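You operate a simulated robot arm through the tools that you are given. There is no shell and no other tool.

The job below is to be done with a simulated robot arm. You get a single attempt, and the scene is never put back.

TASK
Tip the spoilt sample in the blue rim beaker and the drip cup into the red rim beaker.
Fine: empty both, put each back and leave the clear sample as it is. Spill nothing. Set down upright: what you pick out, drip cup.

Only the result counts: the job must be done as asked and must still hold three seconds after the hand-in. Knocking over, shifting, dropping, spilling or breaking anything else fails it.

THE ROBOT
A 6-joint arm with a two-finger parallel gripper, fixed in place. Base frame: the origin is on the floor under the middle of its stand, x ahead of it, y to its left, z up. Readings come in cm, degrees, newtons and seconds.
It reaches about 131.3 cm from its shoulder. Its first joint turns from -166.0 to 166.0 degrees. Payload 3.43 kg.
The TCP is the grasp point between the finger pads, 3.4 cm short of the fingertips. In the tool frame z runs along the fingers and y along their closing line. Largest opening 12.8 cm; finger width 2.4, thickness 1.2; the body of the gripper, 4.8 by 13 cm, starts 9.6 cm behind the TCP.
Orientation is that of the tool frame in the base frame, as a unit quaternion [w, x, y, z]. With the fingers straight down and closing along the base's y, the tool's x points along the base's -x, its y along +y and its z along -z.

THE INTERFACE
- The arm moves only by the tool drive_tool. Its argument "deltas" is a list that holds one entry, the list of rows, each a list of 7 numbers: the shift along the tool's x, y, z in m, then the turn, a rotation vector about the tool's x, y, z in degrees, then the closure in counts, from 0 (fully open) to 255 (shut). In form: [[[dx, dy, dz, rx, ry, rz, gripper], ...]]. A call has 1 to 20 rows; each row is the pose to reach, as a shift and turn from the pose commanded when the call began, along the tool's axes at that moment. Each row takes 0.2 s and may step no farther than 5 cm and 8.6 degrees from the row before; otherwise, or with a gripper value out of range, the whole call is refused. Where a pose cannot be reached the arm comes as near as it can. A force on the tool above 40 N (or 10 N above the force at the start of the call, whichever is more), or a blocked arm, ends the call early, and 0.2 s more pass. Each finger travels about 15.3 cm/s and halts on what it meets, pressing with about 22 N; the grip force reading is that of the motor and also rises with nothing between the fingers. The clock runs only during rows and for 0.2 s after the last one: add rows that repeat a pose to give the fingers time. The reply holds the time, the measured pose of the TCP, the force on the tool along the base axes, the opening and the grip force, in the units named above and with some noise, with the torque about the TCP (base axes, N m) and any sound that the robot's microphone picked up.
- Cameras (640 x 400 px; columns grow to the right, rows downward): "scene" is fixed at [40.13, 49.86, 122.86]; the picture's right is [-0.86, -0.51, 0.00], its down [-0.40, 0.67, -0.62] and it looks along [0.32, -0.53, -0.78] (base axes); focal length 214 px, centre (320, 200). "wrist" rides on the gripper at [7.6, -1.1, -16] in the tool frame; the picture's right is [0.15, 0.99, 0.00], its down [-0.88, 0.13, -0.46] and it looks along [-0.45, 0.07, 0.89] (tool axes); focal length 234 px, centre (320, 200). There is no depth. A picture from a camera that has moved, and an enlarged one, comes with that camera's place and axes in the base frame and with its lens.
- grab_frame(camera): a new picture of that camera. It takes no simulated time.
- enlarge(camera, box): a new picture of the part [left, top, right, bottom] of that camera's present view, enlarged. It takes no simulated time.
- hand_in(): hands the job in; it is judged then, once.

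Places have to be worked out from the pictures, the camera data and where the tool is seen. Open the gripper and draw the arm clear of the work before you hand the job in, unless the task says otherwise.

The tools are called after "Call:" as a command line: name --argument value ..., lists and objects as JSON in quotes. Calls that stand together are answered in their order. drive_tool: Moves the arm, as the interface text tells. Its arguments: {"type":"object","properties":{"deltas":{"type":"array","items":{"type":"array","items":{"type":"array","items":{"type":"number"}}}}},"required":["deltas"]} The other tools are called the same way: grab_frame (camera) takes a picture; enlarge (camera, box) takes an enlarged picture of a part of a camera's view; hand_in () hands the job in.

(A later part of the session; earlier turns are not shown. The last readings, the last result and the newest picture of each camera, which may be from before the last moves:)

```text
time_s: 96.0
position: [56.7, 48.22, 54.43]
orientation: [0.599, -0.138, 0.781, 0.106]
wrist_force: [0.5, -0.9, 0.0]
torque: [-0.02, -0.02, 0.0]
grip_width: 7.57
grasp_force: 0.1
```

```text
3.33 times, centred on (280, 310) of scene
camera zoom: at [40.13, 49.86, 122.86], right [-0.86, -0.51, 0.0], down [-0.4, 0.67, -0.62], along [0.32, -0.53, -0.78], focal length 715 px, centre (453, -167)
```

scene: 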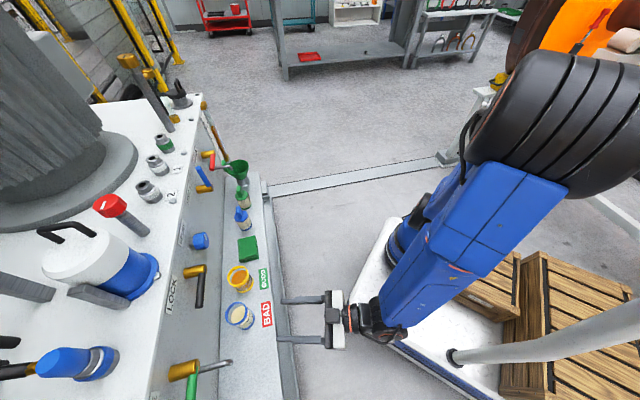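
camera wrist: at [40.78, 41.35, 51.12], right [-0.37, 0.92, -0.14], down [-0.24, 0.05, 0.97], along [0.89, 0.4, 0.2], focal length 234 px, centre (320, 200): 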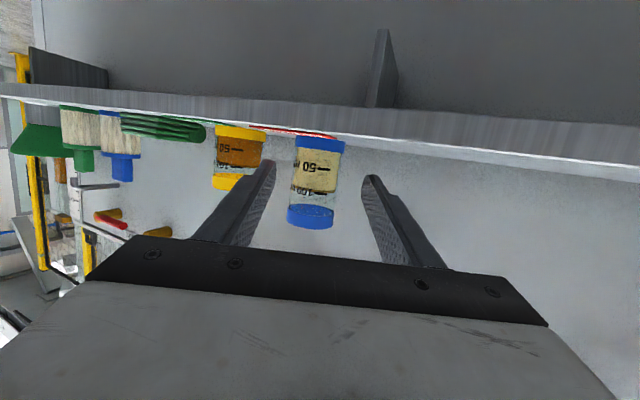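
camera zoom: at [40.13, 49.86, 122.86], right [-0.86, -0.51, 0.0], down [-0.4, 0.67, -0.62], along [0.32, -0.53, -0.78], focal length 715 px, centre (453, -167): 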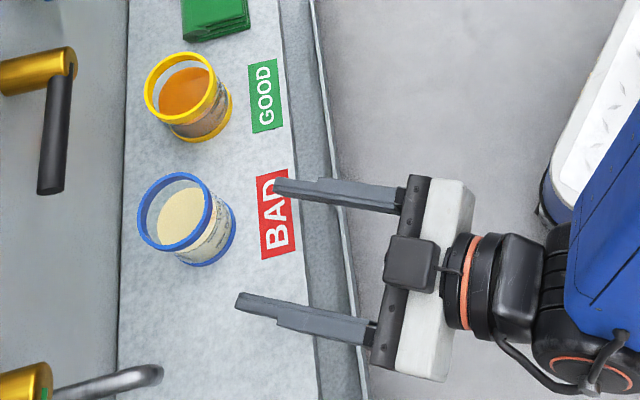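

The pose is reached exactly, with the tool level and unconstrained. I'll zoom in on the wrist view to check lateral centring.

Call:
enlarge --camera "wrist" --box '[220, 100, 420, 240]'

```text
2.86 times, centred on (320, 170) of wrist
camera zoom: at [40.78, 41.35, 51.12], right [-0.37, 0.92, -0.14], down [-0.24, 0.05, 0.97], along [0.89, 0.4, 0.2], focal length 669 px, centre (320, 286)
```

zoom: 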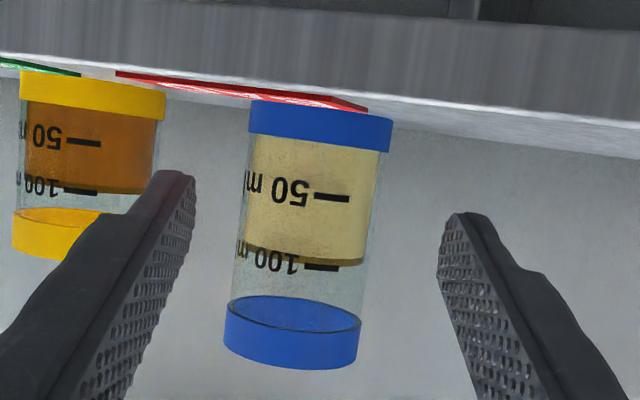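

The beaker axis is within 2 mm of the tool axis, about 9.2 cm ahead. I'll advance 5.5 cm and check both views.

Call:
drive_tool --deltas '[[[-0.0031, -0.0005, 0.0116, 0, 0, 0, 104], [-0.0067, -0.001, 0.0251, 0, 0, 0, 104], [-0.0104, -0.0015, 0.0386, 0, 0, 0, 104], [-0.0135, -0.0015, 0.0502, 0, 0, 0, 104], [-0.0142, -0.0015, 0.0531, 0, 0, 0, 104], [-0.0142, -0.0015, 0.0531, 0, 0, 0, 104]]]'

Call:
enlarge --camera "wrist" --box '[200, 80, 440, 260]'

Call:
enlarge --camera "scene" --box '[210, 250, 350, 370]'

```text
time_s: 97.4
position: [62.03, 50.03, 54.48]
orientation: [0.6, -0.138, 0.781, 0.105]
wrist_force: [0.5, -0.2, -1.1]
torque: [-0.04, -0.02, -0.02]
grip_width: 7.57
grasp_force: 0.0
```

```text
2.22 times, centred on (320, 170) of wrist
camera zoom: at [46.01, 43.09, 51.12], right [-0.37, 0.92, -0.14], down [-0.24, 0.05, 0.97], along [0.89, 0.4, 0.2], focal length 520 px, centre (320, 267)
```

zoom: 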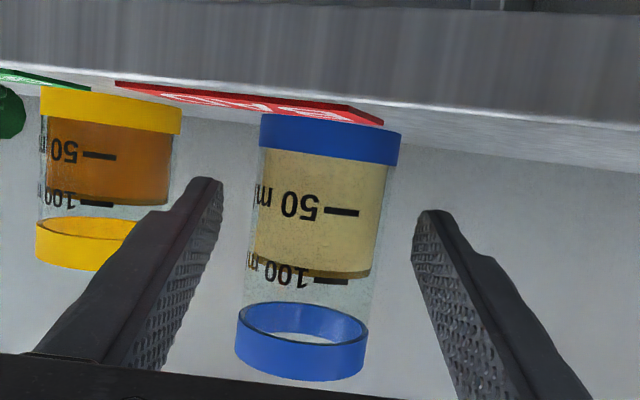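

```text
3.33 times, centred on (280, 310) of scene
camera zoom: at [40.13, 49.86, 122.86], right [-0.86, -0.51, 0.0], down [-0.4, 0.67, -0.62], along [0.32, -0.53, -0.78], focal length 715 px, centre (453, -167)
```

zoom: 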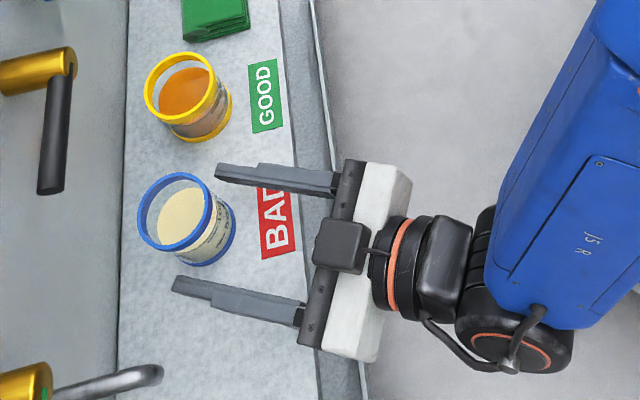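

It's centred within a millimetre, and the right finger has more than 1 cm of clearance to the yellow beaker. I'll advance the last 3.8 cm.

Call:
drive_tool --deltas '[[[-0.0026, 0, 0.0097, 0, 0, 0, 104], [-0.0057, 0, 0.0212, 0, 0, 0, 104], [-0.0085, 0, 0.0319, 0, 0, 0, 104], [-0.0098, 0, 0.0367, 0, 0, 0, 104], [-0.0098, 0, 0.0367, 0, 0, 0, 104]]]'

Call:
enlarge --camera "wrist" --box '[200, 80, 440, 260]'

Call:
enlarge --camera "scene" --box '[210, 250, 350, 370]'

```text
time_s: 98.6
position: [65.54, 51.33, 54.48]
orientation: [0.599, -0.139, 0.781, 0.107]
wrist_force: [0.1, 0.4, -0.1]
torque: [0.04, 0.0, 0.02]
grip_width: 7.58
grasp_force: 0.1
```

```text
2.22 times, centred on (320, 170) of wrist
camera zoom: at [49.62, 44.37, 51.14], right [-0.37, 0.92, -0.14], down [-0.24, 0.05, 0.97], along [0.89, 0.4, 0.2], focal length 520 px, centre (320, 267)
```

zoom: 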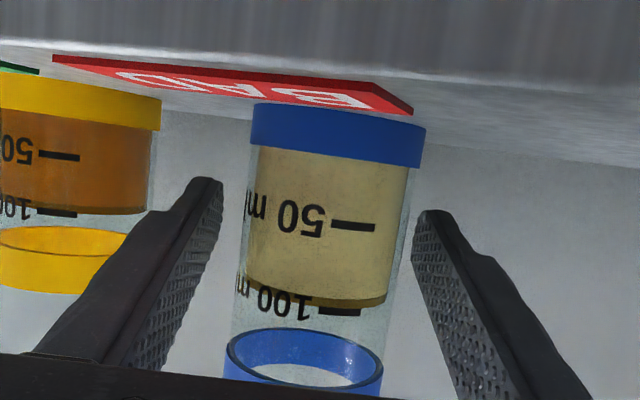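

```text
3.33 times, centred on (280, 310) of scene
camera zoom: at [40.13, 49.86, 122.86], right [-0.86, -0.51, 0.0], down [-0.4, 0.67, -0.62], along [0.32, -0.53, -0.78], focal length 715 px, centre (453, -167)
```

zoom: 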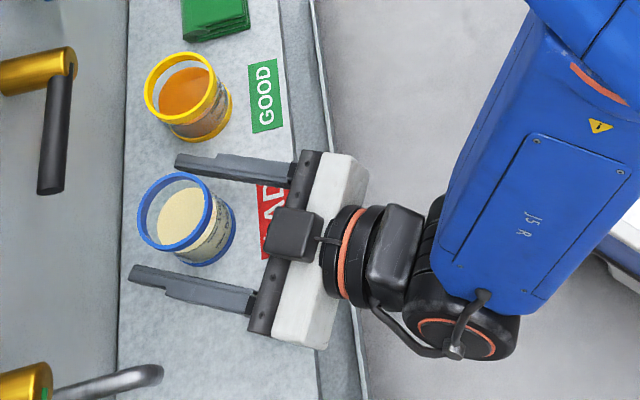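

The beaker sits centred between the pads. I'll close slowly to grip.

Call:
drive_tool --deltas '[[[0, 0, 0, 0, 0, 0, 114], [0, 0, 0, 0, 0, 0, 122], [0, 0, 0, 0, 0, 0, 128], [0, 0, 0, 0, 0, 0, 132], [0, 0, 0, 0, 0, 0, 136], [0, 0, 0, 0, 0, 0, 140], [0, 0, 0, 0, 0, 0, 144], [0, 0, 0, 0, 0, 0, 148], [0, 0, 0, 0, 0, 0, 152], [0, 0, 0, 0, 0, 0, 160], [0, 0, 0, 0, 0, 0, 200], [0, 0, 0, 0, 0, 0, 255], [0, 0, 0, 0, 0, 0, 255], [0, 0, 0, 0, 0, 0, 255]]]'

Call:
enlarge --camera "wrist" --box '[200, 80, 440, 260]'

```text
time_s: 101.6
position: [65.56, 51.26, 54.55]
orientation: [0.599, -0.137, 0.782, 0.105]
wrist_force: [0.8, 0.1, 0.5]
torque: [-0.03, 0.0, -0.01]
grip_width: 5.24
grasp_force: 21.7
```

```text
2.22 times, centred on (320, 170) of wrist
camera zoom: at [49.61, 44.36, 51.14], right [-0.37, 0.92, -0.14], down [-0.24, 0.05, 0.97], along [0.89, 0.4, 0.2], focal length 520 px, centre (320, 267)
```

zoom: 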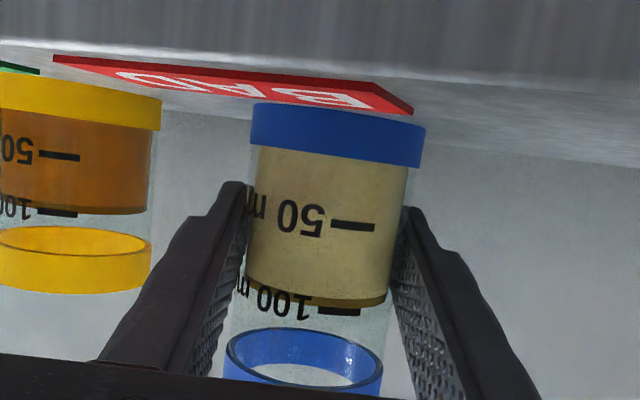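

Gripped at 5.24 cm with no visible shift. I'll lift 1 cm slowly and check for slip.

Call:
drive_tool --deltas '[[[-0.001, 0, -0.0003, 0, 0, 0, 255], [-0.0019, 0, -0.0005, 0, 0, 0, 255], [-0.0039, 0, -0.001, 0, 0, 0, 255], [-0.0058, 0, -0.0016, 0, 0, 0, 255], [-0.0077, 0, -0.0021, 0, 0, 0, 255], [-0.0097, 0, -0.0026, 0, 0, 0, 255], [-0.0097, 0, -0.0026, 0, 0, 0, 255]]]'

Call:
enlarge --camera "wrist" --box '[200, 80, 440, 260]'

```text
time_s: 103.2
position: [65.44, 51.32, 55.47]
orientation: [0.6, -0.138, 0.781, 0.106]
wrist_force: [0.4, -0.2, -1.1]
torque: [-0.01, 0.03, 0.02]
grip_width: 5.25
grasp_force: 22.0
```

```text
2.22 times, centred on (320, 170) of wrist
camera zoom: at [49.58, 44.38, 52.1], right [-0.37, 0.92, -0.14], down [-0.24, 0.05, 0.97], along [0.89, 0.4, 0.2], focal length 520 px, centre (320, 267)
```

zoom: 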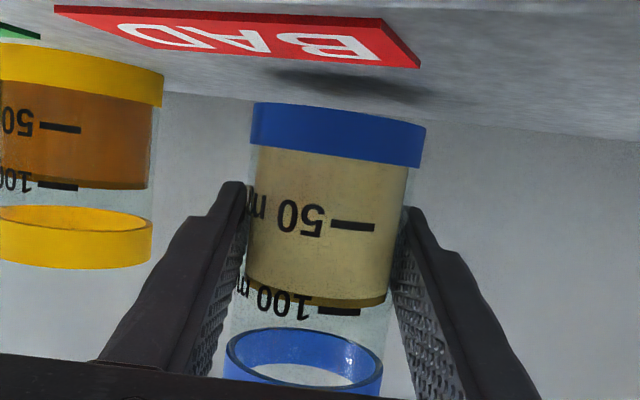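

It's held securely and the lift is clean. I'll keep lifting straight up to z≈61.5.

Call:
drive_tool --deltas '[[[-0.0025, 0, -0.0007, 0, 0, 0, 255], [-0.007, 0, -0.0019, 0, 0, 0, 255], [-0.0135, 0, -0.0036, 0, 0, 0, 255], [-0.021, 0, -0.0056, 0, 0, 0, 255], [-0.0285, 0, -0.0076, 0, 0, 0, 255], [-0.036, 0, -0.0096, 0, 0, 0, 255], [-0.0435, 0, -0.0117, 0, 0, 0, 255], [-0.051, 0, -0.0137, 0, 0, 0, 255], [-0.0555, 0, -0.0149, 0, 0, 0, 255], [-0.0575, 0, -0.0154, 0, 0, 0, 255], [-0.058, 0, -0.0155, 0, 0, 0, 255], [-0.058, 0, -0.0155, 0, 0, 0, 255]]]'

Call:
grab_frame --camera "wrist"

Call:
enlarge --camera "scene" --box '[180, 230, 350, 390]'

```text
time_s: 105.8
position: [65.45, 51.26, 61.46]
orientation: [0.599, -0.138, 0.781, 0.105]
wrist_force: [0.4, 0.2, -1.6]
torque: [0.01, 0.02, -0.01]
grip_width: 5.25
grasp_force: 21.9
```

```text
taken
camera wrist: at [49.57, 44.38, 58.15], right [-0.37, 0.92, -0.14], down [-0.24, 0.05, 0.97], along [0.89, 0.4, 0.2], focal length 234 px, centre (320, 200)
```

wrist: 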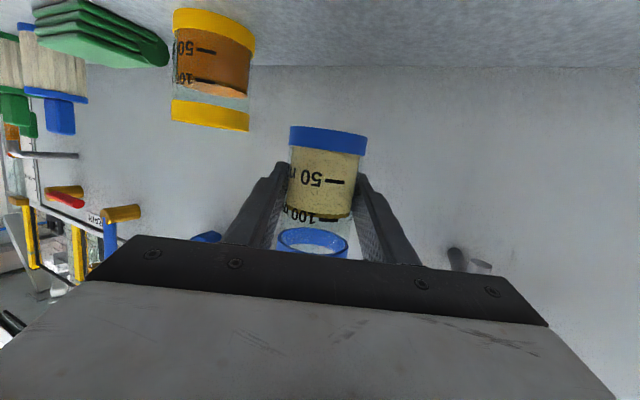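

```text
2.50 times, centred on (265, 310) of scene
camera zoom: at [40.13, 49.86, 122.86], right [-0.86, -0.51, 0.0], down [-0.4, 0.67, -0.62], along [0.32, -0.53, -0.78], focal length 536 px, centre (458, -75)
```

zoom: 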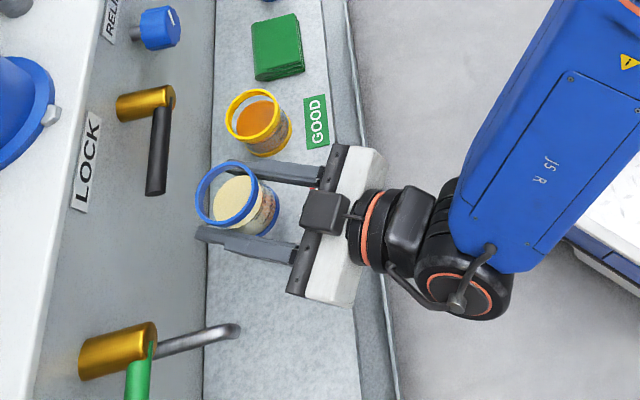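

The beaker is held well and still upright. I'll retreat 10 cm along the approach line while rising to z≈66.

Call:
drive_tool --deltas '[[[-0.0004, 0, -0.0027, 0, 0, 0, 255], [-0.0013, 0, -0.0081, 0, 0, 0, 255], [-0.0026, 0, -0.0162, 0, 0, 0, 255], [-0.0044, 0, -0.0271, 0, 0, 0, 255], [-0.0063, 0, -0.039, 0, 0, 0, 255], [-0.0083, 0, -0.0509, 0, 0, 0, 255], [-0.0102, 0, -0.0628, 0, 0, 0, 255], [-0.0122, 0, -0.0747, 0, 0, 0, 255], [-0.0141, 0, -0.0866, 0, 0, 0, 255], [-0.0158, 0, -0.0974, 0, 0, 0, 255], [-0.0171, 0, -0.1049, 0, 0, 0, 255], [-0.0176, 0, -0.1079, 0, 0, 0, 255], [-0.0176, 0, -0.1082, 0, 0, 0, 255], [-0.0176, 0, -0.1082, 0, 0, 0, 255]]]'

Call:
grab_frame --camera "wrist"

```text
time_s: 108.8
position: [56.06, 47.75, 65.86]
orientation: [0.599, -0.139, 0.781, 0.107]
wrist_force: [-0.5, 0.2, -1.3]
torque: [-0.02, 0.04, 0.0]
grip_width: 5.25
grasp_force: 21.9
```

```text
taken
camera wrist: at [40.17, 40.92, 62.64], right [-0.37, 0.92, -0.14], down [-0.24, 0.05, 0.97], along [0.89, 0.4, 0.2], focal length 234 px, centre (320, 200)
```

wrist: 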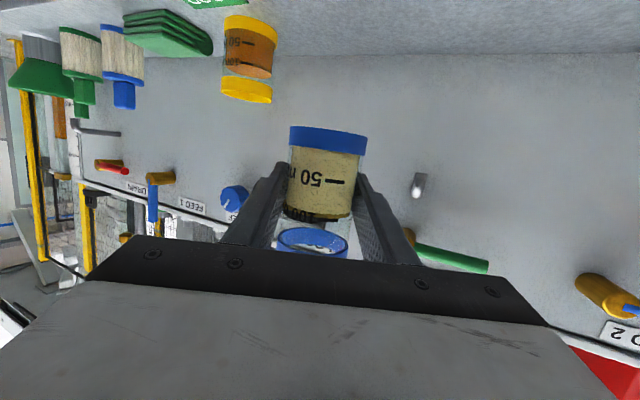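

The spout tip is near u≈1, n≈83, well beyond our path. I'll traverse left in front of it, level, to a waypoint before red while yawing to 34°.

Call:
drive_tool --deltas '[[[-0.0004, 0.0026, -0.0011, -0.27, 0, -0.07, 255], [-0.0011, 0.0078, -0.0033, -0.81, 0, -0.22, 255], [-0.0023, 0.017, -0.0072, -1.76, 0, -0.47, 255], [-0.0037, 0.0274, -0.0116, -2.84, 0, -0.76, 255], [-0.0053, 0.0391, -0.0166, -4.06, 0, -1.09, 255], [-0.0069, 0.0509, -0.0215, -5.27, 0, -1.41, 255], [-0.0085, 0.0626, -0.0265, -6.49, 0, -1.74, 255], [-0.0101, 0.0743, -0.0315, -7.71, 0, -2.06, 255], [-0.0117, 0.0861, -0.0364, -8.92, 0, -2.39, 255], [-0.0133, 0.0978, -0.0414, -10.14, 0, -2.72, 255], [-0.0149, 0.1095, -0.0464, -11.36, 0, -3.04, 255], [-0.0161, 0.1187, -0.0502, -12.3, 0, -3.29, 255], [-0.0172, 0.1265, -0.0535, -13.11, 0, -3.51, 255], [-0.0177, 0.1304, -0.0552, -13.52, 0, -3.62, 255], [-0.0177, 0.1304, -0.0552, -13.52, 0, -3.62, 255]]]'

Call:
grab_frame --camera "wrist"

```text
time_s: 112.0
position: [46.94, 58.43, 69.0]
orientation: [0.582, -0.232, 0.758, 0.178]
wrist_force: [0.3, -0.1, -1.1]
torque: [-0.02, -0.01, 0.03]
grip_width: 5.26
grasp_force: 22.0
```

```text
taken
camera wrist: at [33.3, 47.85, 65.74], right [-0.58, 0.8, -0.14], down [-0.25, -0.01, 0.97], along [0.77, 0.6, 0.2], focal length 234 px, centre (320, 200)
```

wrist: 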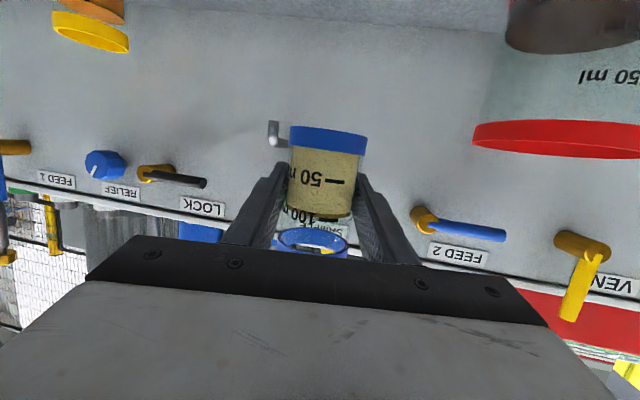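

Everything is clear so far. I'll carry the beaker on to the pour start, 7 cm right of the red centre at z≈70.3, azimuth 45°.

Call:
drive_tool --deltas '[[[-0.0004, 0.0024, 0.0005, -0.21, 0, -0.06, 255], [-0.0014, 0.0083, 0.0017, -0.74, 0, -0.2, 255], [-0.003, 0.0178, 0.0036, -1.59, 0, -0.43, 255], [-0.005, 0.0297, 0.006, -2.66, 0, -0.71, 255], [-0.007, 0.0416, 0.0084, -3.72, 0, -1, 255], [-0.009, 0.0534, 0.0108, -4.78, 0, -1.28, 255], [-0.0109, 0.0653, 0.0132, -5.84, 0, -1.57, 255], [-0.0129, 0.0772, 0.0156, -6.9, 0, -1.85, 255], [-0.0149, 0.089, 0.018, -7.97, 0, -2.14, 255], [-0.0169, 0.1009, 0.0204, -9.03, 0, -2.42, 255], [-0.0185, 0.1104, 0.0223, -9.88, 0, -2.65, 255], [-0.0196, 0.1169, 0.0236, -10.46, 0, -2.81, 255], [-0.0199, 0.1187, 0.024, -10.62, 0, -2.85, 255], [-0.0199, 0.1187, 0.024, -10.62, 0, -2.85, 255]]]'

Call:
grab_frame --camera "wrist"

```text
time_s: 115.0
position: [42.82, 69.9, 70.4]
orientation: [0.562, -0.304, 0.733, 0.233]
wrist_force: [-0.3, 0.6, -1.8]
torque: [0.01, 0.02, 0.04]
grip_width: 5.26
grasp_force: 21.9
```

```text
taken
camera wrist: at [31.33, 56.9, 67.08], right [-0.73, 0.67, -0.14], down [-0.24, -0.06, 0.97], along [0.64, 0.74, 0.2], focal length 234 px, centre (320, 200)
```

wrist: 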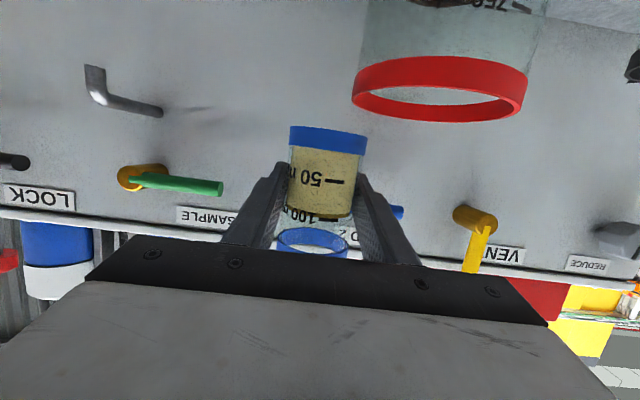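

The beaker is at the pour start with the red opening to its world-left. I'll begin the roll to the left, up to 42°, where no flow is expected yet.

Call:
drive_tool --deltas '[[[0, 0, 0, 0.39, 0, -1.45, 255], [0, 0, 0, 1.29, 0, -4.83, 255], [0, 0, 0, 2.59, 0, -9.66, 255], [0, 0, 0, 3.88, 0, -14.5, 255], [0, 0, 0, 5.18, 0, -19.3, 255], [0, 0, 0, 6.47, 0, -24.1, 255], [0, 0, 0, 7.76, 0, -29, 255], [0, 0, 0, 9.06, 0, -33.8, 255], [0, 0, 0, 10.1, 0, -37.7, 255], [0, 0, 0, 10.74, 0, -40.1, 255], [0, 0, 0, 10.87, 0, -40.6, 255]]]'

Call:
grab_frame --camera "wrist"

Call:
enlarge --camera "wrist" --box '[250, 100, 530, 280]'

```text
time_s: 117.4
position: [42.84, 69.99, 70.37]
orientation: [0.634, -0.484, 0.601, -0.046]
wrist_force: [-0.5, -0.9, -1.3]
torque: [0.02, 0.01, 0.05]
grip_width: 5.25
grasp_force: 21.7
```

```text
taken
camera wrist: at [32.6, 55.59, 68.62], right [-0.48, 0.42, -0.77], down [-0.68, 0.38, 0.63], along [0.56, 0.82, 0.11], focal length 234 px, centre (320, 200)
```

wrist: 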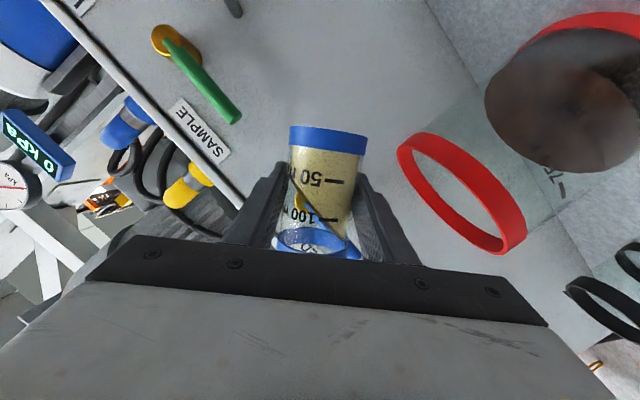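

```text
2.22 times, centred on (390, 190) of wrist
camera zoom: at [32.6, 55.59, 68.62], right [-0.48, 0.42, -0.77], down [-0.68, 0.38, 0.63], along [0.56, 0.82, 0.11], focal length 520 px, centre (164, 222)
```

zoom: 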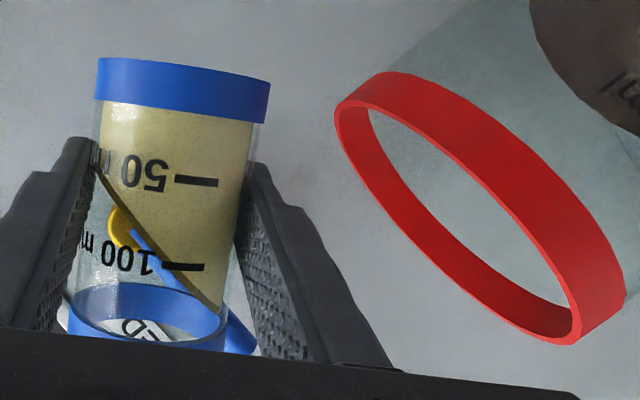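

The liquid is approaching the lip at 42°. I'll continue slowly to 64° and look at the stream.

Call:
drive_tool --deltas '[[[0, 0, 0, 0.52, 0, -1.93, 255], [0, 0, 0, 1.04, 0, -3.86, 255], [0, 0, 0, 1.55, 0, -5.8, 255], [0, 0, 0, 2.07, 0, -7.73, 255], [0, 0, 0, 2.59, 0, -9.66, 255], [0, 0, 0, 3.11, 0, -11.6, 255], [0, 0, 0, 3.62, 0, -13.5, 255], [0, 0, 0, 4.14, 0, -15.5, 255], [0, 0, 0, 4.66, 0, -17.4, 255], [0, 0, 0, 5.18, 0, -19.3, 255], [0, 0, 0, 5.69, 0, -21.2, 255]]]'

Call:
grab_frame --camera "wrist"

Call:
enlarge --camera "wrist" --box '[250, 80, 630, 300]'

```text
time_s: 119.8
position: [42.76, 69.88, 70.35]
orientation: [0.638, -0.556, 0.498, -0.191]
wrist_force: [-0.5, 0.4, -1.4]
torque: [0.0, -0.01, -0.01]
grip_width: 5.27
grasp_force: 21.9
```

```text
taken
camera wrist: at [32.89, 55.32, 69.87], right [-0.24, 0.19, -0.95], down [-0.81, 0.51, 0.31], along [0.54, 0.84, 0.03], focal length 234 px, centre (320, 200)
```

wrist: 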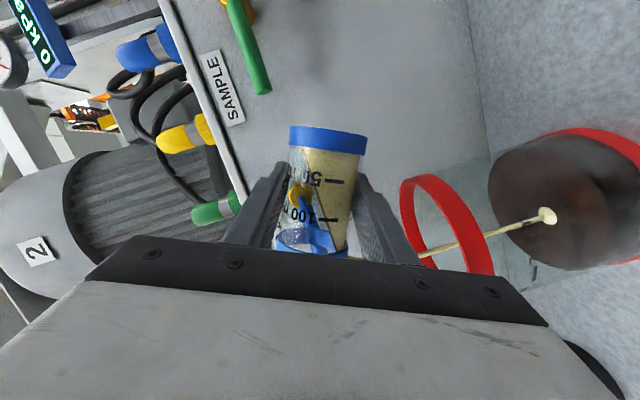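

```text
1.68 times, centred on (440, 190) of wrist
camera zoom: at [32.89, 55.32, 69.87], right [-0.24, 0.19, -0.95], down [-0.81, 0.51, 0.31], along [0.54, 0.84, 0.03], focal length 394 px, centre (118, 217)
```

zoom: 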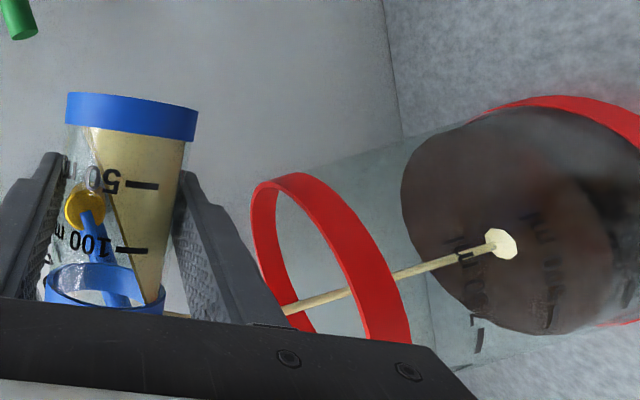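

The cream stream falls into the red beaker near its middle. I'll continue to about 99°, shifting left to keep the lip over the opening.

Call:
drive_tool --deltas '[[[-0.0004, 0.0002, -0.0001, 0.65, 0, -2.41, 255], [-0.0013, 0.0007, -0.0003, 1.29, 0, -4.83, 255], [-0.0024, 0.0012, -0.0007, 1.94, 0, -7.24, 255], [-0.0035, 0.0018, -0.0009, 2.59, 0, -9.66, 255], [-0.0045, 0.0023, -0.0012, 3.24, 0, -12.07, 255], [-0.0055, 0.0028, -0.0015, 3.88, 0, -14.5, 255], [-0.0065, 0.0033, -0.0017, 4.53, 0, -16.9, 255], [-0.0076, 0.0038, -0.002, 5.18, 0, -19.3, 255], [-0.0087, 0.0044, -0.0023, 5.82, 0, -21.7, 255], [-0.0097, 0.0049, -0.0026, 6.47, 0, -24.1, 255], [-0.0109, 0.0055, -0.0029, 7.12, 0, -26.6, 255], [-0.0122, 0.0061, -0.0033, 7.76, 0, -29, 255], [-0.0135, 0.0068, -0.0036, 8.41, 0, -31.4, 255], [-0.0148, 0.0074, -0.004, 9.06, 0, -33.8, 255]]]'

Call:
grab_frame --camera "wrist"

Call:
enlarge --camera "wrist" --box '[240, 100, 480, 280]'

```text
time_s: 122.8
position: [41.47, 71.06, 70.51]
orientation: [-0.596, 0.624, -0.299, 0.407]
wrist_force: [0.4, 0.0, -0.6]
torque: [-0.03, -0.01, 0.02]
grip_width: 5.28
grasp_force: 22.4
```

```text
taken
camera wrist: at [31.38, 56.78, 71.88], right [0.18, -0.24, -0.95], down [-0.81, 0.51, -0.28], along [0.55, 0.83, -0.1], focal length 234 px, centre (320, 200)
```

wrist: 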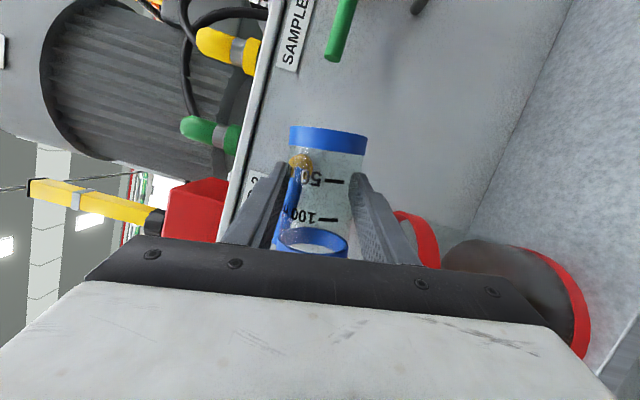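

```text
2.22 times, centred on (360, 190) of wrist
camera zoom: at [31.38, 56.78, 71.88], right [0.18, -0.24, -0.95], down [-0.81, 0.51, -0.28], along [0.55, 0.83, -0.1], focal length 520 px, centre (231, 222)
```

zoom: 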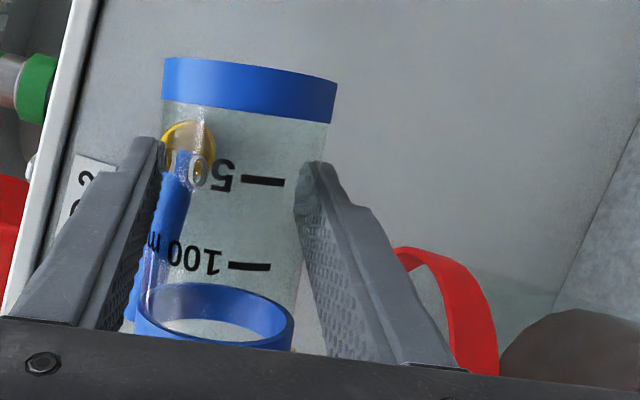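

Almost empty. I'll go on to about 132° and hold to drain the rest.

Call:
drive_tool --deltas '[[[-0.0019, -0.0003, -0.0005, 0.78, 0, -2.9, 255], [-0.0038, -0.0006, -0.001, 1.55, 0, -5.8, 255], [-0.0057, -0.0009, -0.0015, 2.33, 0, -8.69, 255], [-0.0076, -0.0012, -0.002, 3.11, 0, -11.6, 255], [-0.0095, -0.0016, -0.0026, 3.88, 0, -14.5, 255], [-0.0114, -0.0019, -0.0031, 4.66, 0, -17.4, 255], [-0.0134, -0.0022, -0.0036, 5.43, 0, -20.3, 255], [-0.0153, -0.0025, -0.0041, 6.21, 0, -23.2, 255], [-0.0172, -0.0028, -0.0046, 6.99, 0, -26.1, 255], [-0.0191, -0.0031, -0.0051, 7.76, 0, -29, 255], [-0.0219, -0.0036, -0.0059, 8.54, 0, -31.9, 255], [-0.0219, -0.0036, -0.0059, 8.54, 0, -31.9, 255], [-0.0219, -0.0036, -0.0059, 8.54, 0, -31.9, 255], [-0.0219, -0.0036, -0.0059, 8.54, 0, -31.9, 255], [-0.0219, -0.0036, -0.0059, 8.54, 0, -31.9, 255], [-0.0219, -0.0036, -0.0059, 8.54, 0, -31.9, 255], [-0.0219, -0.0036, -0.0059, 8.54, 0, -31.9, 255]]]'

Call:
grab_frame --camera "wrist"

Call:
enlarge --camera "wrist" --box '[240, 100, 480, 280]'

```text
time_s: 126.4
position: [40.02, 72.65, 70.4]
orientation: [-0.506, 0.637, -0.085, 0.575]
wrist_force: [0.4, 0.7, -0.2]
torque: [0.03, 0.01, 0.01]
grip_width: 5.26
grasp_force: 22.0
```

```text
taken
camera wrist: at [28.81, 59.36, 73.24], right [0.52, -0.57, -0.64], down [-0.6, 0.3, -0.75], along [0.61, 0.77, -0.19], focal length 234 px, centre (320, 200)
```

wrist: 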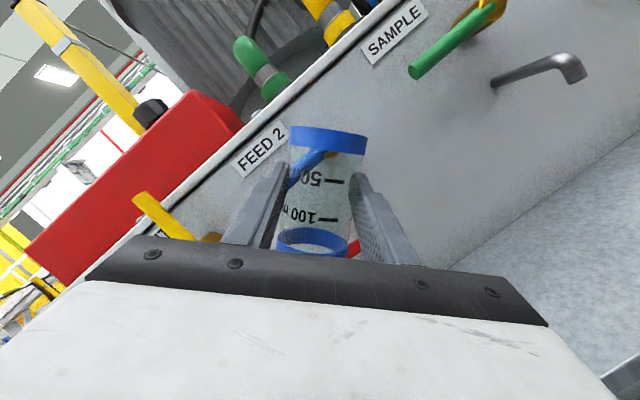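

```text
2.22 times, centred on (360, 190) of wrist
camera zoom: at [28.81, 59.36, 73.24], right [0.52, -0.57, -0.64], down [-0.6, 0.3, -0.75], along [0.61, 0.77, -0.19], focal length 520 px, centre (231, 222)
```

zoom: 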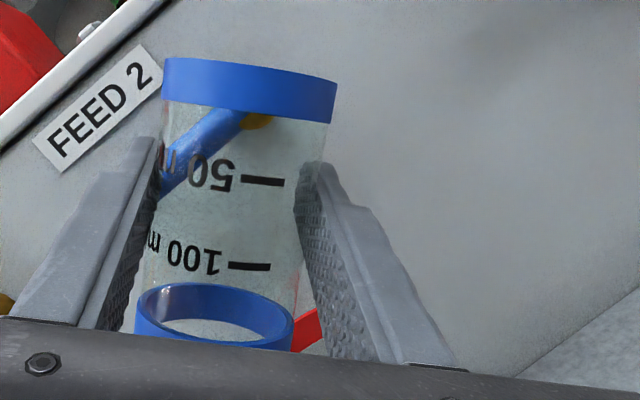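

The beaker is empty. I'll roll it back upright in place over the red opening.

Call:
drive_tool --deltas '[[[0, 0, 0, -1.04, 0, 3.86, 255], [0, 0, 0, -2.85, 0, 10.6, 255], [0, 0, 0, -4.92, 0, 18.4, 255], [0, 0, 0, -6.99, 0, 26.1, 255], [0, 0, 0, -9.06, 0, 33.8, 255], [0, 0, 0, -11.13, 0, 41.5, 255], [0, 0, 0, -13.2, 0, 49.3, 255], [0, 0, 0, -15.27, 0, 57, 255], [0, 0, 0, -17.34, 0, 64.7, 255], [0, 0, 0, -19.41, 0, 72.4, 255], [0, 0, 0, -21.48, 0, 80.2, 255], [0, 0, 0, -23.55, 0, 87.9, 255], [0, 0, 0, -25.62, 0, 95.6, 255], [0, 0, 0, -27.69, 0, 103.4, 255], [0, 0, 0, -29.76, 0, 111.1, 255], [0, 0, 0, -31.83, 0, 118.8, 255], [0, 0, 0, -33.4, 0, 124.6, 255], [0, 0, 0, -34.16, 0, 127.5, 255], [0, 0, 0, -34.16, 0, 127.5, 255]]]'

Call:
grab_frame --camera "wrist"

```text
time_s: 130.4
position: [39.99, 72.61, 70.42]
orientation: [0.562, -0.304, 0.733, 0.233]
wrist_force: [0.6, 0.0, -0.8]
torque: [-0.02, 0.0, 0.06]
grip_width: 5.25
grasp_force: 21.9
```

```text
taken
camera wrist: at [28.45, 59.72, 67.06], right [-0.73, 0.67, -0.14], down [-0.24, -0.06, 0.97], along [0.64, 0.74, 0.2], focal length 234 px, centre (320, 200)
```

wrist: 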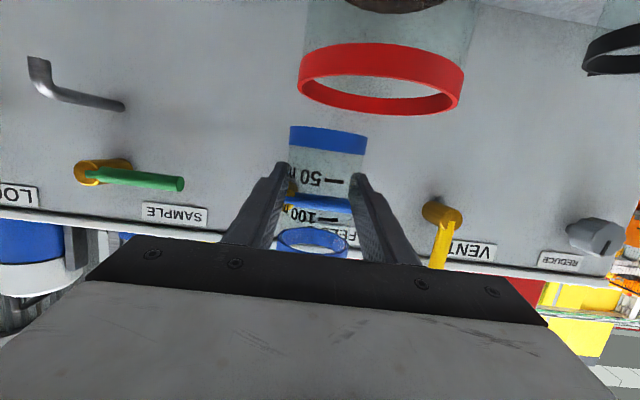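

Upright again. I'll carry the empty beaker back right, first to the waypoint in front of the spout.

Call:
drive_tool --deltas '[[[0.0005, -0.003, -0.0009, 0.21, 0, 0.06, 255], [0.0019, -0.0105, -0.0032, 0.74, 0, 0.2, 255], [0.004, -0.0224, -0.0069, 1.59, 0, 0.43, 255], [0.0067, -0.0374, -0.0114, 2.66, 0, 0.71, 255], [0.0094, -0.0523, -0.016, 3.72, 0, 1, 255], [0.0121, -0.0672, -0.0206, 4.78, 0, 1.28, 255], [0.0148, -0.0822, -0.0251, 5.84, 0, 1.57, 255], [0.0175, -0.0971, -0.0297, 6.9, 0, 1.85, 255], [0.0202, -0.1121, -0.0343, 7.97, 0, 2.14, 255], [0.0229, -0.127, -0.0388, 9.03, 0, 2.42, 255], [0.025, -0.1389, -0.0425, 9.88, 0, 2.65, 255], [0.0265, -0.1472, -0.045, 10.46, 0, 2.81, 255], [0.0269, -0.1494, -0.0457, 10.62, 0, 2.85, 255], [0.0269, -0.1494, -0.0457, 10.62, 0, 2.85, 255]]]'

```text
time_s: 133.4
position: [46.78, 58.54, 68.99]
orientation: [0.583, -0.231, 0.759, 0.177]
wrist_force: [-0.7, -0.1, -0.7]
torque: [0.02, 0.02, 0.0]
grip_width: 5.25
grasp_force: 22.0
```

Next leg: back to the point 10 cm in front of the beaker's spot at azimuth 20°.

Call:
drive_tool --deltas '[[[0.0005, -0.0028, 0.0005, 0.27, 0, 0.07, 255], [0.0018, -0.0098, 0.0017, 0.95, 0, 0.25, 255], [0.0039, -0.0211, 0.0036, 2.03, 0, 0.54, 255], [0.0065, -0.0351, 0.006, 3.38, 0, 0.91, 255], [0.0091, -0.0491, 0.0084, 4.73, 0, 1.27, 255], [0.0117, -0.0632, 0.0108, 6.08, 0, 1.63, 255], [0.0144, -0.0772, 0.0131, 7.44, 0, 1.99, 255], [0.017, -0.0913, 0.0155, 8.79, 0, 2.35, 255], [0.0196, -0.1053, 0.0179, 10.14, 0, 2.72, 255], [0.0222, -0.1193, 0.0203, 11.49, 0, 3.08, 255], [0.0243, -0.1306, 0.0222, 12.57, 0, 3.37, 255], [0.0257, -0.1383, 0.0235, 13.32, 0, 3.57, 255], [0.0261, -0.1404, 0.0239, 13.52, 0, 3.62, 255], [0.0261, -0.1404, 0.0239, 13.52, 0, 3.62, 255]]]'

Call:
enlarge --camera "scene" --box '[180, 230, 350, 390]'

```text
time_s: 136.4
position: [56.17, 47.91, 65.88]
orientation: [0.6, -0.137, 0.781, 0.105]
wrist_force: [-0.4, 0.2, 0.0]
torque: [-0.01, 0.01, -0.01]
grip_width: 5.27
grasp_force: 22.1
```

```text
2.50 times, centred on (265, 310) of scene
camera zoom: at [40.13, 49.86, 122.86], right [-0.86, -0.51, 0.0], down [-0.4, 0.67, -0.62], along [0.32, -0.53, -0.78], focal length 536 px, centre (458, -75)
```

zoom: 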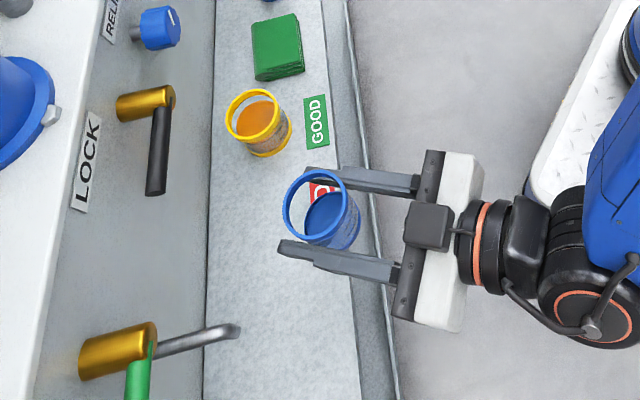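

The empty beaker is 10 cm in front of its spot. I'll advance back over the spot and descend to z≈61.5.

Call:
drive_tool --deltas '[[[0.0004, 0, 0.0027, 0, 0, 0, 255], [0.0013, 0, 0.0086, 0, 0, 0, 255], [0.0026, 0.0001, 0.0173, 0, 0, 0, 255], [0.0044, 0.0001, 0.0291, 0, 0, 0, 255], [0.0062, 0.0002, 0.041, 0, 0, 0, 255], [0.008, 0.0002, 0.0529, 0, 0, 0, 255], [0.0098, 0.0003, 0.0647, 0, 0, 0, 255], [0.0116, 0.0004, 0.0766, 0, 0, 0, 255], [0.0134, 0.0004, 0.0885, 0, 0, 0, 255], [0.0149, 0.0005, 0.0982, 0, 0, 0, 255], [0.0159, 0.0005, 0.1052, 0, 0, 0, 255], [0.0163, 0.0005, 0.1079, 0, 0, 0, 255], [0.0163, 0.0005, 0.1079, 0, 0, 0, 255]]]'

Call:
drive_tool --deltas '[[[0, 0, 0, 0, 0, 0, 255]]]'

Call:
enlarge --camera "scene" --box '[180, 230, 350, 390]'

Call:
grab_frame --camera "wrist"

```text
time_s: 139.2
position: [65.53, 51.23, 61.4]
orientation: [0.599, -0.138, 0.781, 0.106]
wrist_force: [-0.5, -0.5, -0.2]
torque: [-0.01, 0.0, -0.01]
grip_width: 5.25
grasp_force: 22.2
```

```text
time_s: 139.6
position: [65.53, 51.33, 61.43]
orientation: [0.6, -0.138, 0.781, 0.106]
wrist_force: [0.4, -1.0, 0.6]
torque: [0.06, -0.02, 0.0]
grip_width: 5.25
grasp_force: 22.4
```

```text
2.50 times, centred on (265, 310) of scene
camera zoom: at [40.13, 49.86, 122.86], right [-0.86, -0.51, 0.0], down [-0.4, 0.67, -0.62], along [0.32, -0.53, -0.78], focal length 536 px, centre (458, -75)
```

zoom: 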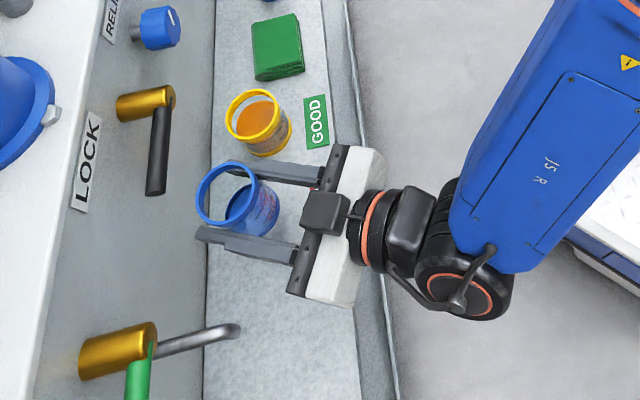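

```text
taken
camera wrist: at [49.54, 44.37, 58.12], right [-0.37, 0.92, -0.14], down [-0.24, 0.05, 0.97], along [0.89, 0.4, 0.2], focal length 234 px, centre (320, 200)
```

wrist: 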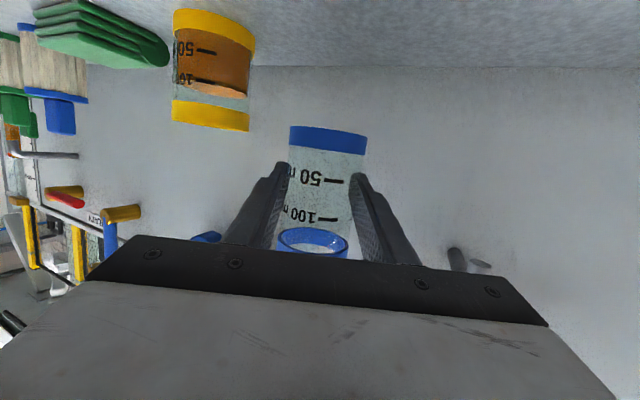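

Both views match the ones taken just after the first lift. I'll lower to about 7 mm above touchdown.

Call:
drive_tool --deltas '[[[0.0029, 0, 0.0008, 0, 0, 0, 255], [0.0087, 0, 0.0023, 0, 0, 0, 255], [0.0164, 0, 0.0044, 0, 0, 0, 255], [0.0242, 0, 0.0065, 0, 0, 0, 255], [0.0319, 0, 0.0085, 0, 0, 0, 255], [0.0396, 0, 0.0106, 0, 0, 0, 255], [0.0474, 0, 0.0127, 0, 0, 0, 255], [0.0541, 0, 0.0145, 0, 0, 0, 255], [0.058, 0, 0.0155, 0, 0, 0, 255], [0.0599, 0, 0.016, 0, 0, 0, 255], [0.0599, 0, 0.016, 0, 0, 0, 255]]]'

Call:
enlarge --camera "wrist" --box '[200, 80, 440, 260]'

```text
time_s: 142.0
position: [65.49, 51.25, 55.23]
orientation: [0.599, -0.138, 0.781, 0.106]
wrist_force: [-0.2, -0.2, -0.9]
torque: [0.0, 0.0, 0.0]
grip_width: 5.26
grasp_force: 22.0
```

```text
2.22 times, centred on (320, 170) of wrist
camera zoom: at [49.54, 44.35, 51.97], right [-0.37, 0.92, -0.14], down [-0.24, 0.05, 0.97], along [0.89, 0.4, 0.2], focal length 520 px, centre (320, 267)
```

zoom: 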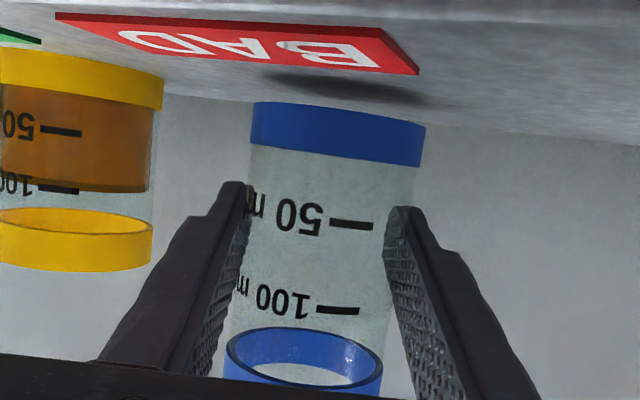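

Just above the shelf. I'll creep down and watch the force.

Call:
drive_tool --deltas '[[[0.0014, 0, 0.0004, 0, 0, 0, 255], [0.0029, 0, 0.0008, 0, 0, 0, 255], [0.0043, 0, 0.0012, 0, 0, 0, 255], [0.0055, 0, 0.0015, 0, 0, 0, 255], [0.0063, 0, 0.0017, 0, 0, 0, 255], [0.0063, 0, 0.0017, 0, 0, 0, 255]]]'

```text
time_s: 143.4
position: [65.47, 51.35, 54.63]
orientation: [0.599, -0.138, 0.781, 0.106]
wrist_force: [0.1, 0.3, 0.1]
torque: [0.01, 0.01, 0.01]
grip_width: 5.25
grasp_force: 22.3
```

Call:
drive_tool --deltas '[[[0.0005, 0, 0.0001, 0, 0, 0, 255], [0.001, 0, 0.0003, 0, 0, 0, 255], [0.0015, 0, 0.0004, 0, 0, 0, 255], [0.0015, 0, 0.0004, 0, 0, 0, 255]]]'

Call:
enlarge --camera "wrist" --box '[200, 80, 440, 260]'

```text
time_s: 144.4
position: [65.32, 51.38, 54.54]
orientation: [0.6, -0.138, 0.781, 0.106]
wrist_force: [-0.1, 0.4, 5.2]
torque: [-0.04, 0.09, 0.01]
grip_width: 5.25
grasp_force: 22.0
```

```text
2.22 times, centred on (320, 170) of wrist
camera zoom: at [49.54, 44.38, 51.15], right [-0.37, 0.92, -0.14], down [-0.24, 0.05, 0.97], along [0.89, 0.4, 0.21], focal length 520 px, centre (320, 267)
```

zoom: 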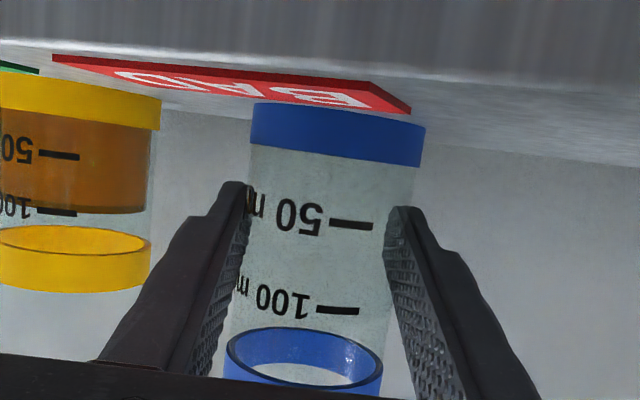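

Touchdown shows 5.2 N, and the view matches the original grasp view. I'll ease off slightly and open slowly to 7.6 cm.

Call:
drive_tool --deltas '[[[-0.0005, 0, -0.0001, 0, 0, 0, 255], [-0.0009, 0, -0.0002, 0, 0, 0, 255], [-0.0009, 0, -0.0002, 0, 0, 0, 160], [-0.0009, 0, -0.0002, 0, 0, 0, 153], [-0.0009, 0, -0.0002, 0, 0, 0, 149], [-0.0009, 0, -0.0002, 0, 0, 0, 145], [-0.0009, 0, -0.0002, 0, 0, 0, 140], [-0.0009, 0, -0.0002, 0, 0, 0, 132], [-0.0009, 0, -0.0002, 0, 0, 0, 122], [-0.0009, 0, -0.0002, 0, 0, 0, 112], [-0.0009, 0, -0.0002, 0, 0, 0, 104], [-0.0009, 0, -0.0002, 0, 0, 0, 104]]]'

Call:
enlarge --camera "wrist" --box '[200, 80, 440, 260]'

Call:
enlarge --camera "scene" --box '[180, 230, 350, 390]'

```text
time_s: 147.0
position: [65.4, 51.17, 54.57]
orientation: [0.6, -0.138, 0.781, 0.105]
wrist_force: [0.0, 0.0, 0.5]
torque: [0.0, 0.0, 0.04]
grip_width: 7.59
grasp_force: 0.1
```

```text
2.22 times, centred on (320, 170) of wrist
camera zoom: at [49.55, 44.34, 51.23], right [-0.37, 0.92, -0.14], down [-0.24, 0.05, 0.97], along [0.89, 0.4, 0.2], focal length 520 px, centre (320, 267)
```

zoom: 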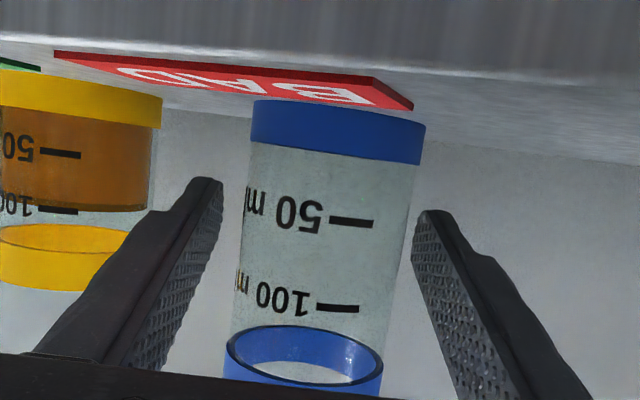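

```text
2.50 times, centred on (265, 310) of scene
camera zoom: at [40.13, 49.86, 122.86], right [-0.86, -0.51, 0.0], down [-0.4, 0.67, -0.62], along [0.32, -0.53, -0.78], focal length 536 px, centre (458, -75)
```

zoom: 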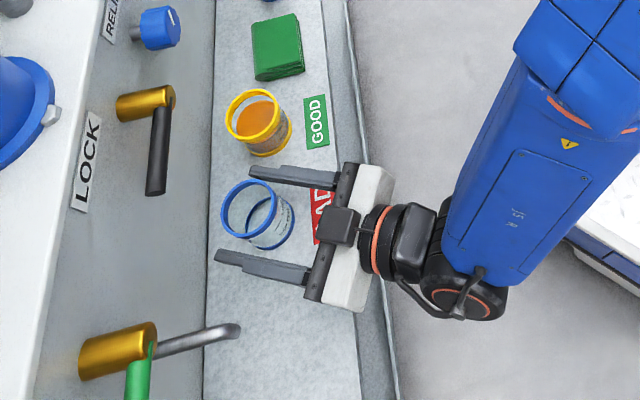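

Released, upright and empty. I'll back out 9 cm along the approach line, then rise.

Call:
drive_tool --deltas '[[[0.0026, 0, -0.0097, 0, 0, 0, 104], [0.0065, 0, -0.0241, 0, 0, 0, 104], [0.0104, 0, -0.0386, 0, 0, 0, 104], [0.0142, 0, -0.0531, 0, 0, 0, 104], [0.0181, 0, -0.0676, 0, 0, 0, 104], [0.0214, 0, -0.0797, 0, 0, 0, 104], [0.0233, 0, -0.0869, 0, 0, 0, 104], [0.0233, 0, -0.0869, 0, 0, 0, 104]]]'

Call:
enlarge --camera "scene" --box '[210, 250, 350, 370]'

Call:
grab_frame --camera "wrist"

```text
time_s: 148.8
position: [56.88, 48.16, 54.61]
orientation: [0.599, -0.138, 0.781, 0.106]
wrist_force: [1.0, 0.4, 0.4]
torque: [-0.04, 0.01, 0.0]
grip_width: 7.6
grasp_force: 0.1
```

```text
3.33 times, centred on (280, 310) of scene
camera zoom: at [40.13, 49.86, 122.86], right [-0.86, -0.51, 0.0], down [-0.4, 0.67, -0.62], along [0.32, -0.53, -0.78], focal length 715 px, centre (453, -167)
```

zoom: 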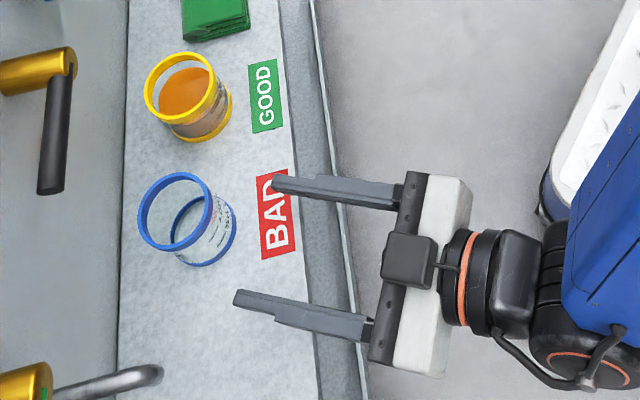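

```text
taken
camera wrist: at [41.07, 41.24, 51.25], right [-0.37, 0.92, -0.14], down [-0.24, 0.05, 0.97], along [0.89, 0.4, 0.21], focal length 234 px, centre (320, 200)
```

wrist: 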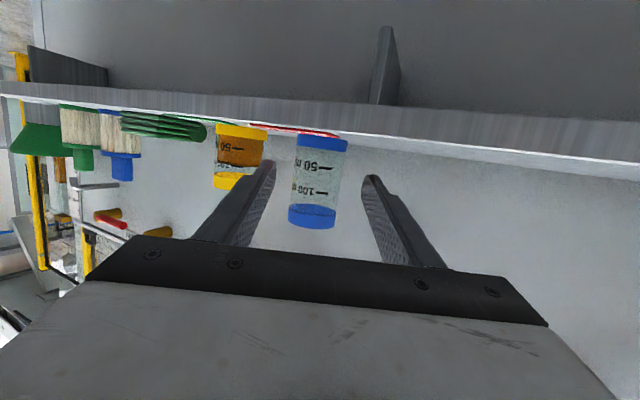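

The blue beaker's rim is at exactly its original place in the scene picture, and yellow is untouched. I'll raise the tool straight up, clear of the shelf.

Call:
drive_tool --deltas '[[[-0.0097, 0, -0.0026, 0, 0, 0, 104], [-0.0241, 0, -0.0065, 0, 0, 0, 104], [-0.0435, 0, -0.0116, 0, 0, 0, 104], [-0.0676, 0, -0.0181, 0, 0, 0, 90], [-0.0918, 0, -0.0246, 0, 0, 0, 70], [-0.1159, 0, -0.0311, 0, 0, 0, 50], [-0.14, 0, -0.0375, 0, 0, 0, 30], [-0.1642, 0, -0.044, 0, 0, 0, 10], [-0.1883, 0, -0.0505, 0, 0, 0, 0], [-0.2125, 0, -0.0569, 0, 0, 0, 0], [-0.2318, 0, -0.0621, 0, 0, 0, 0], [-0.2415, 0, -0.0647, 0, 0, 0, 0], [-0.2415, 0, -0.0647, 0, 0, 0, 0]]]'

Call:
grab_frame --camera "scene"

```text
time_s: 151.6
position: [57.09, 48.21, 79.56]
orientation: [0.6, -0.138, 0.781, 0.105]
wrist_force: [-1.1, 0.6, -0.6]
torque: [0.02, -0.01, -0.01]
grip_width: 12.81
grasp_force: 0.1
```

```text
taken
```

scene: 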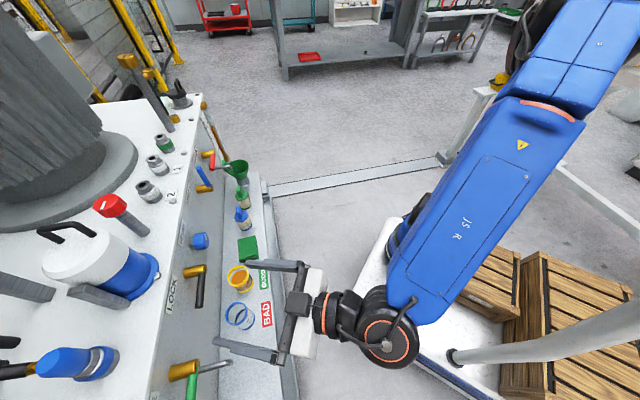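

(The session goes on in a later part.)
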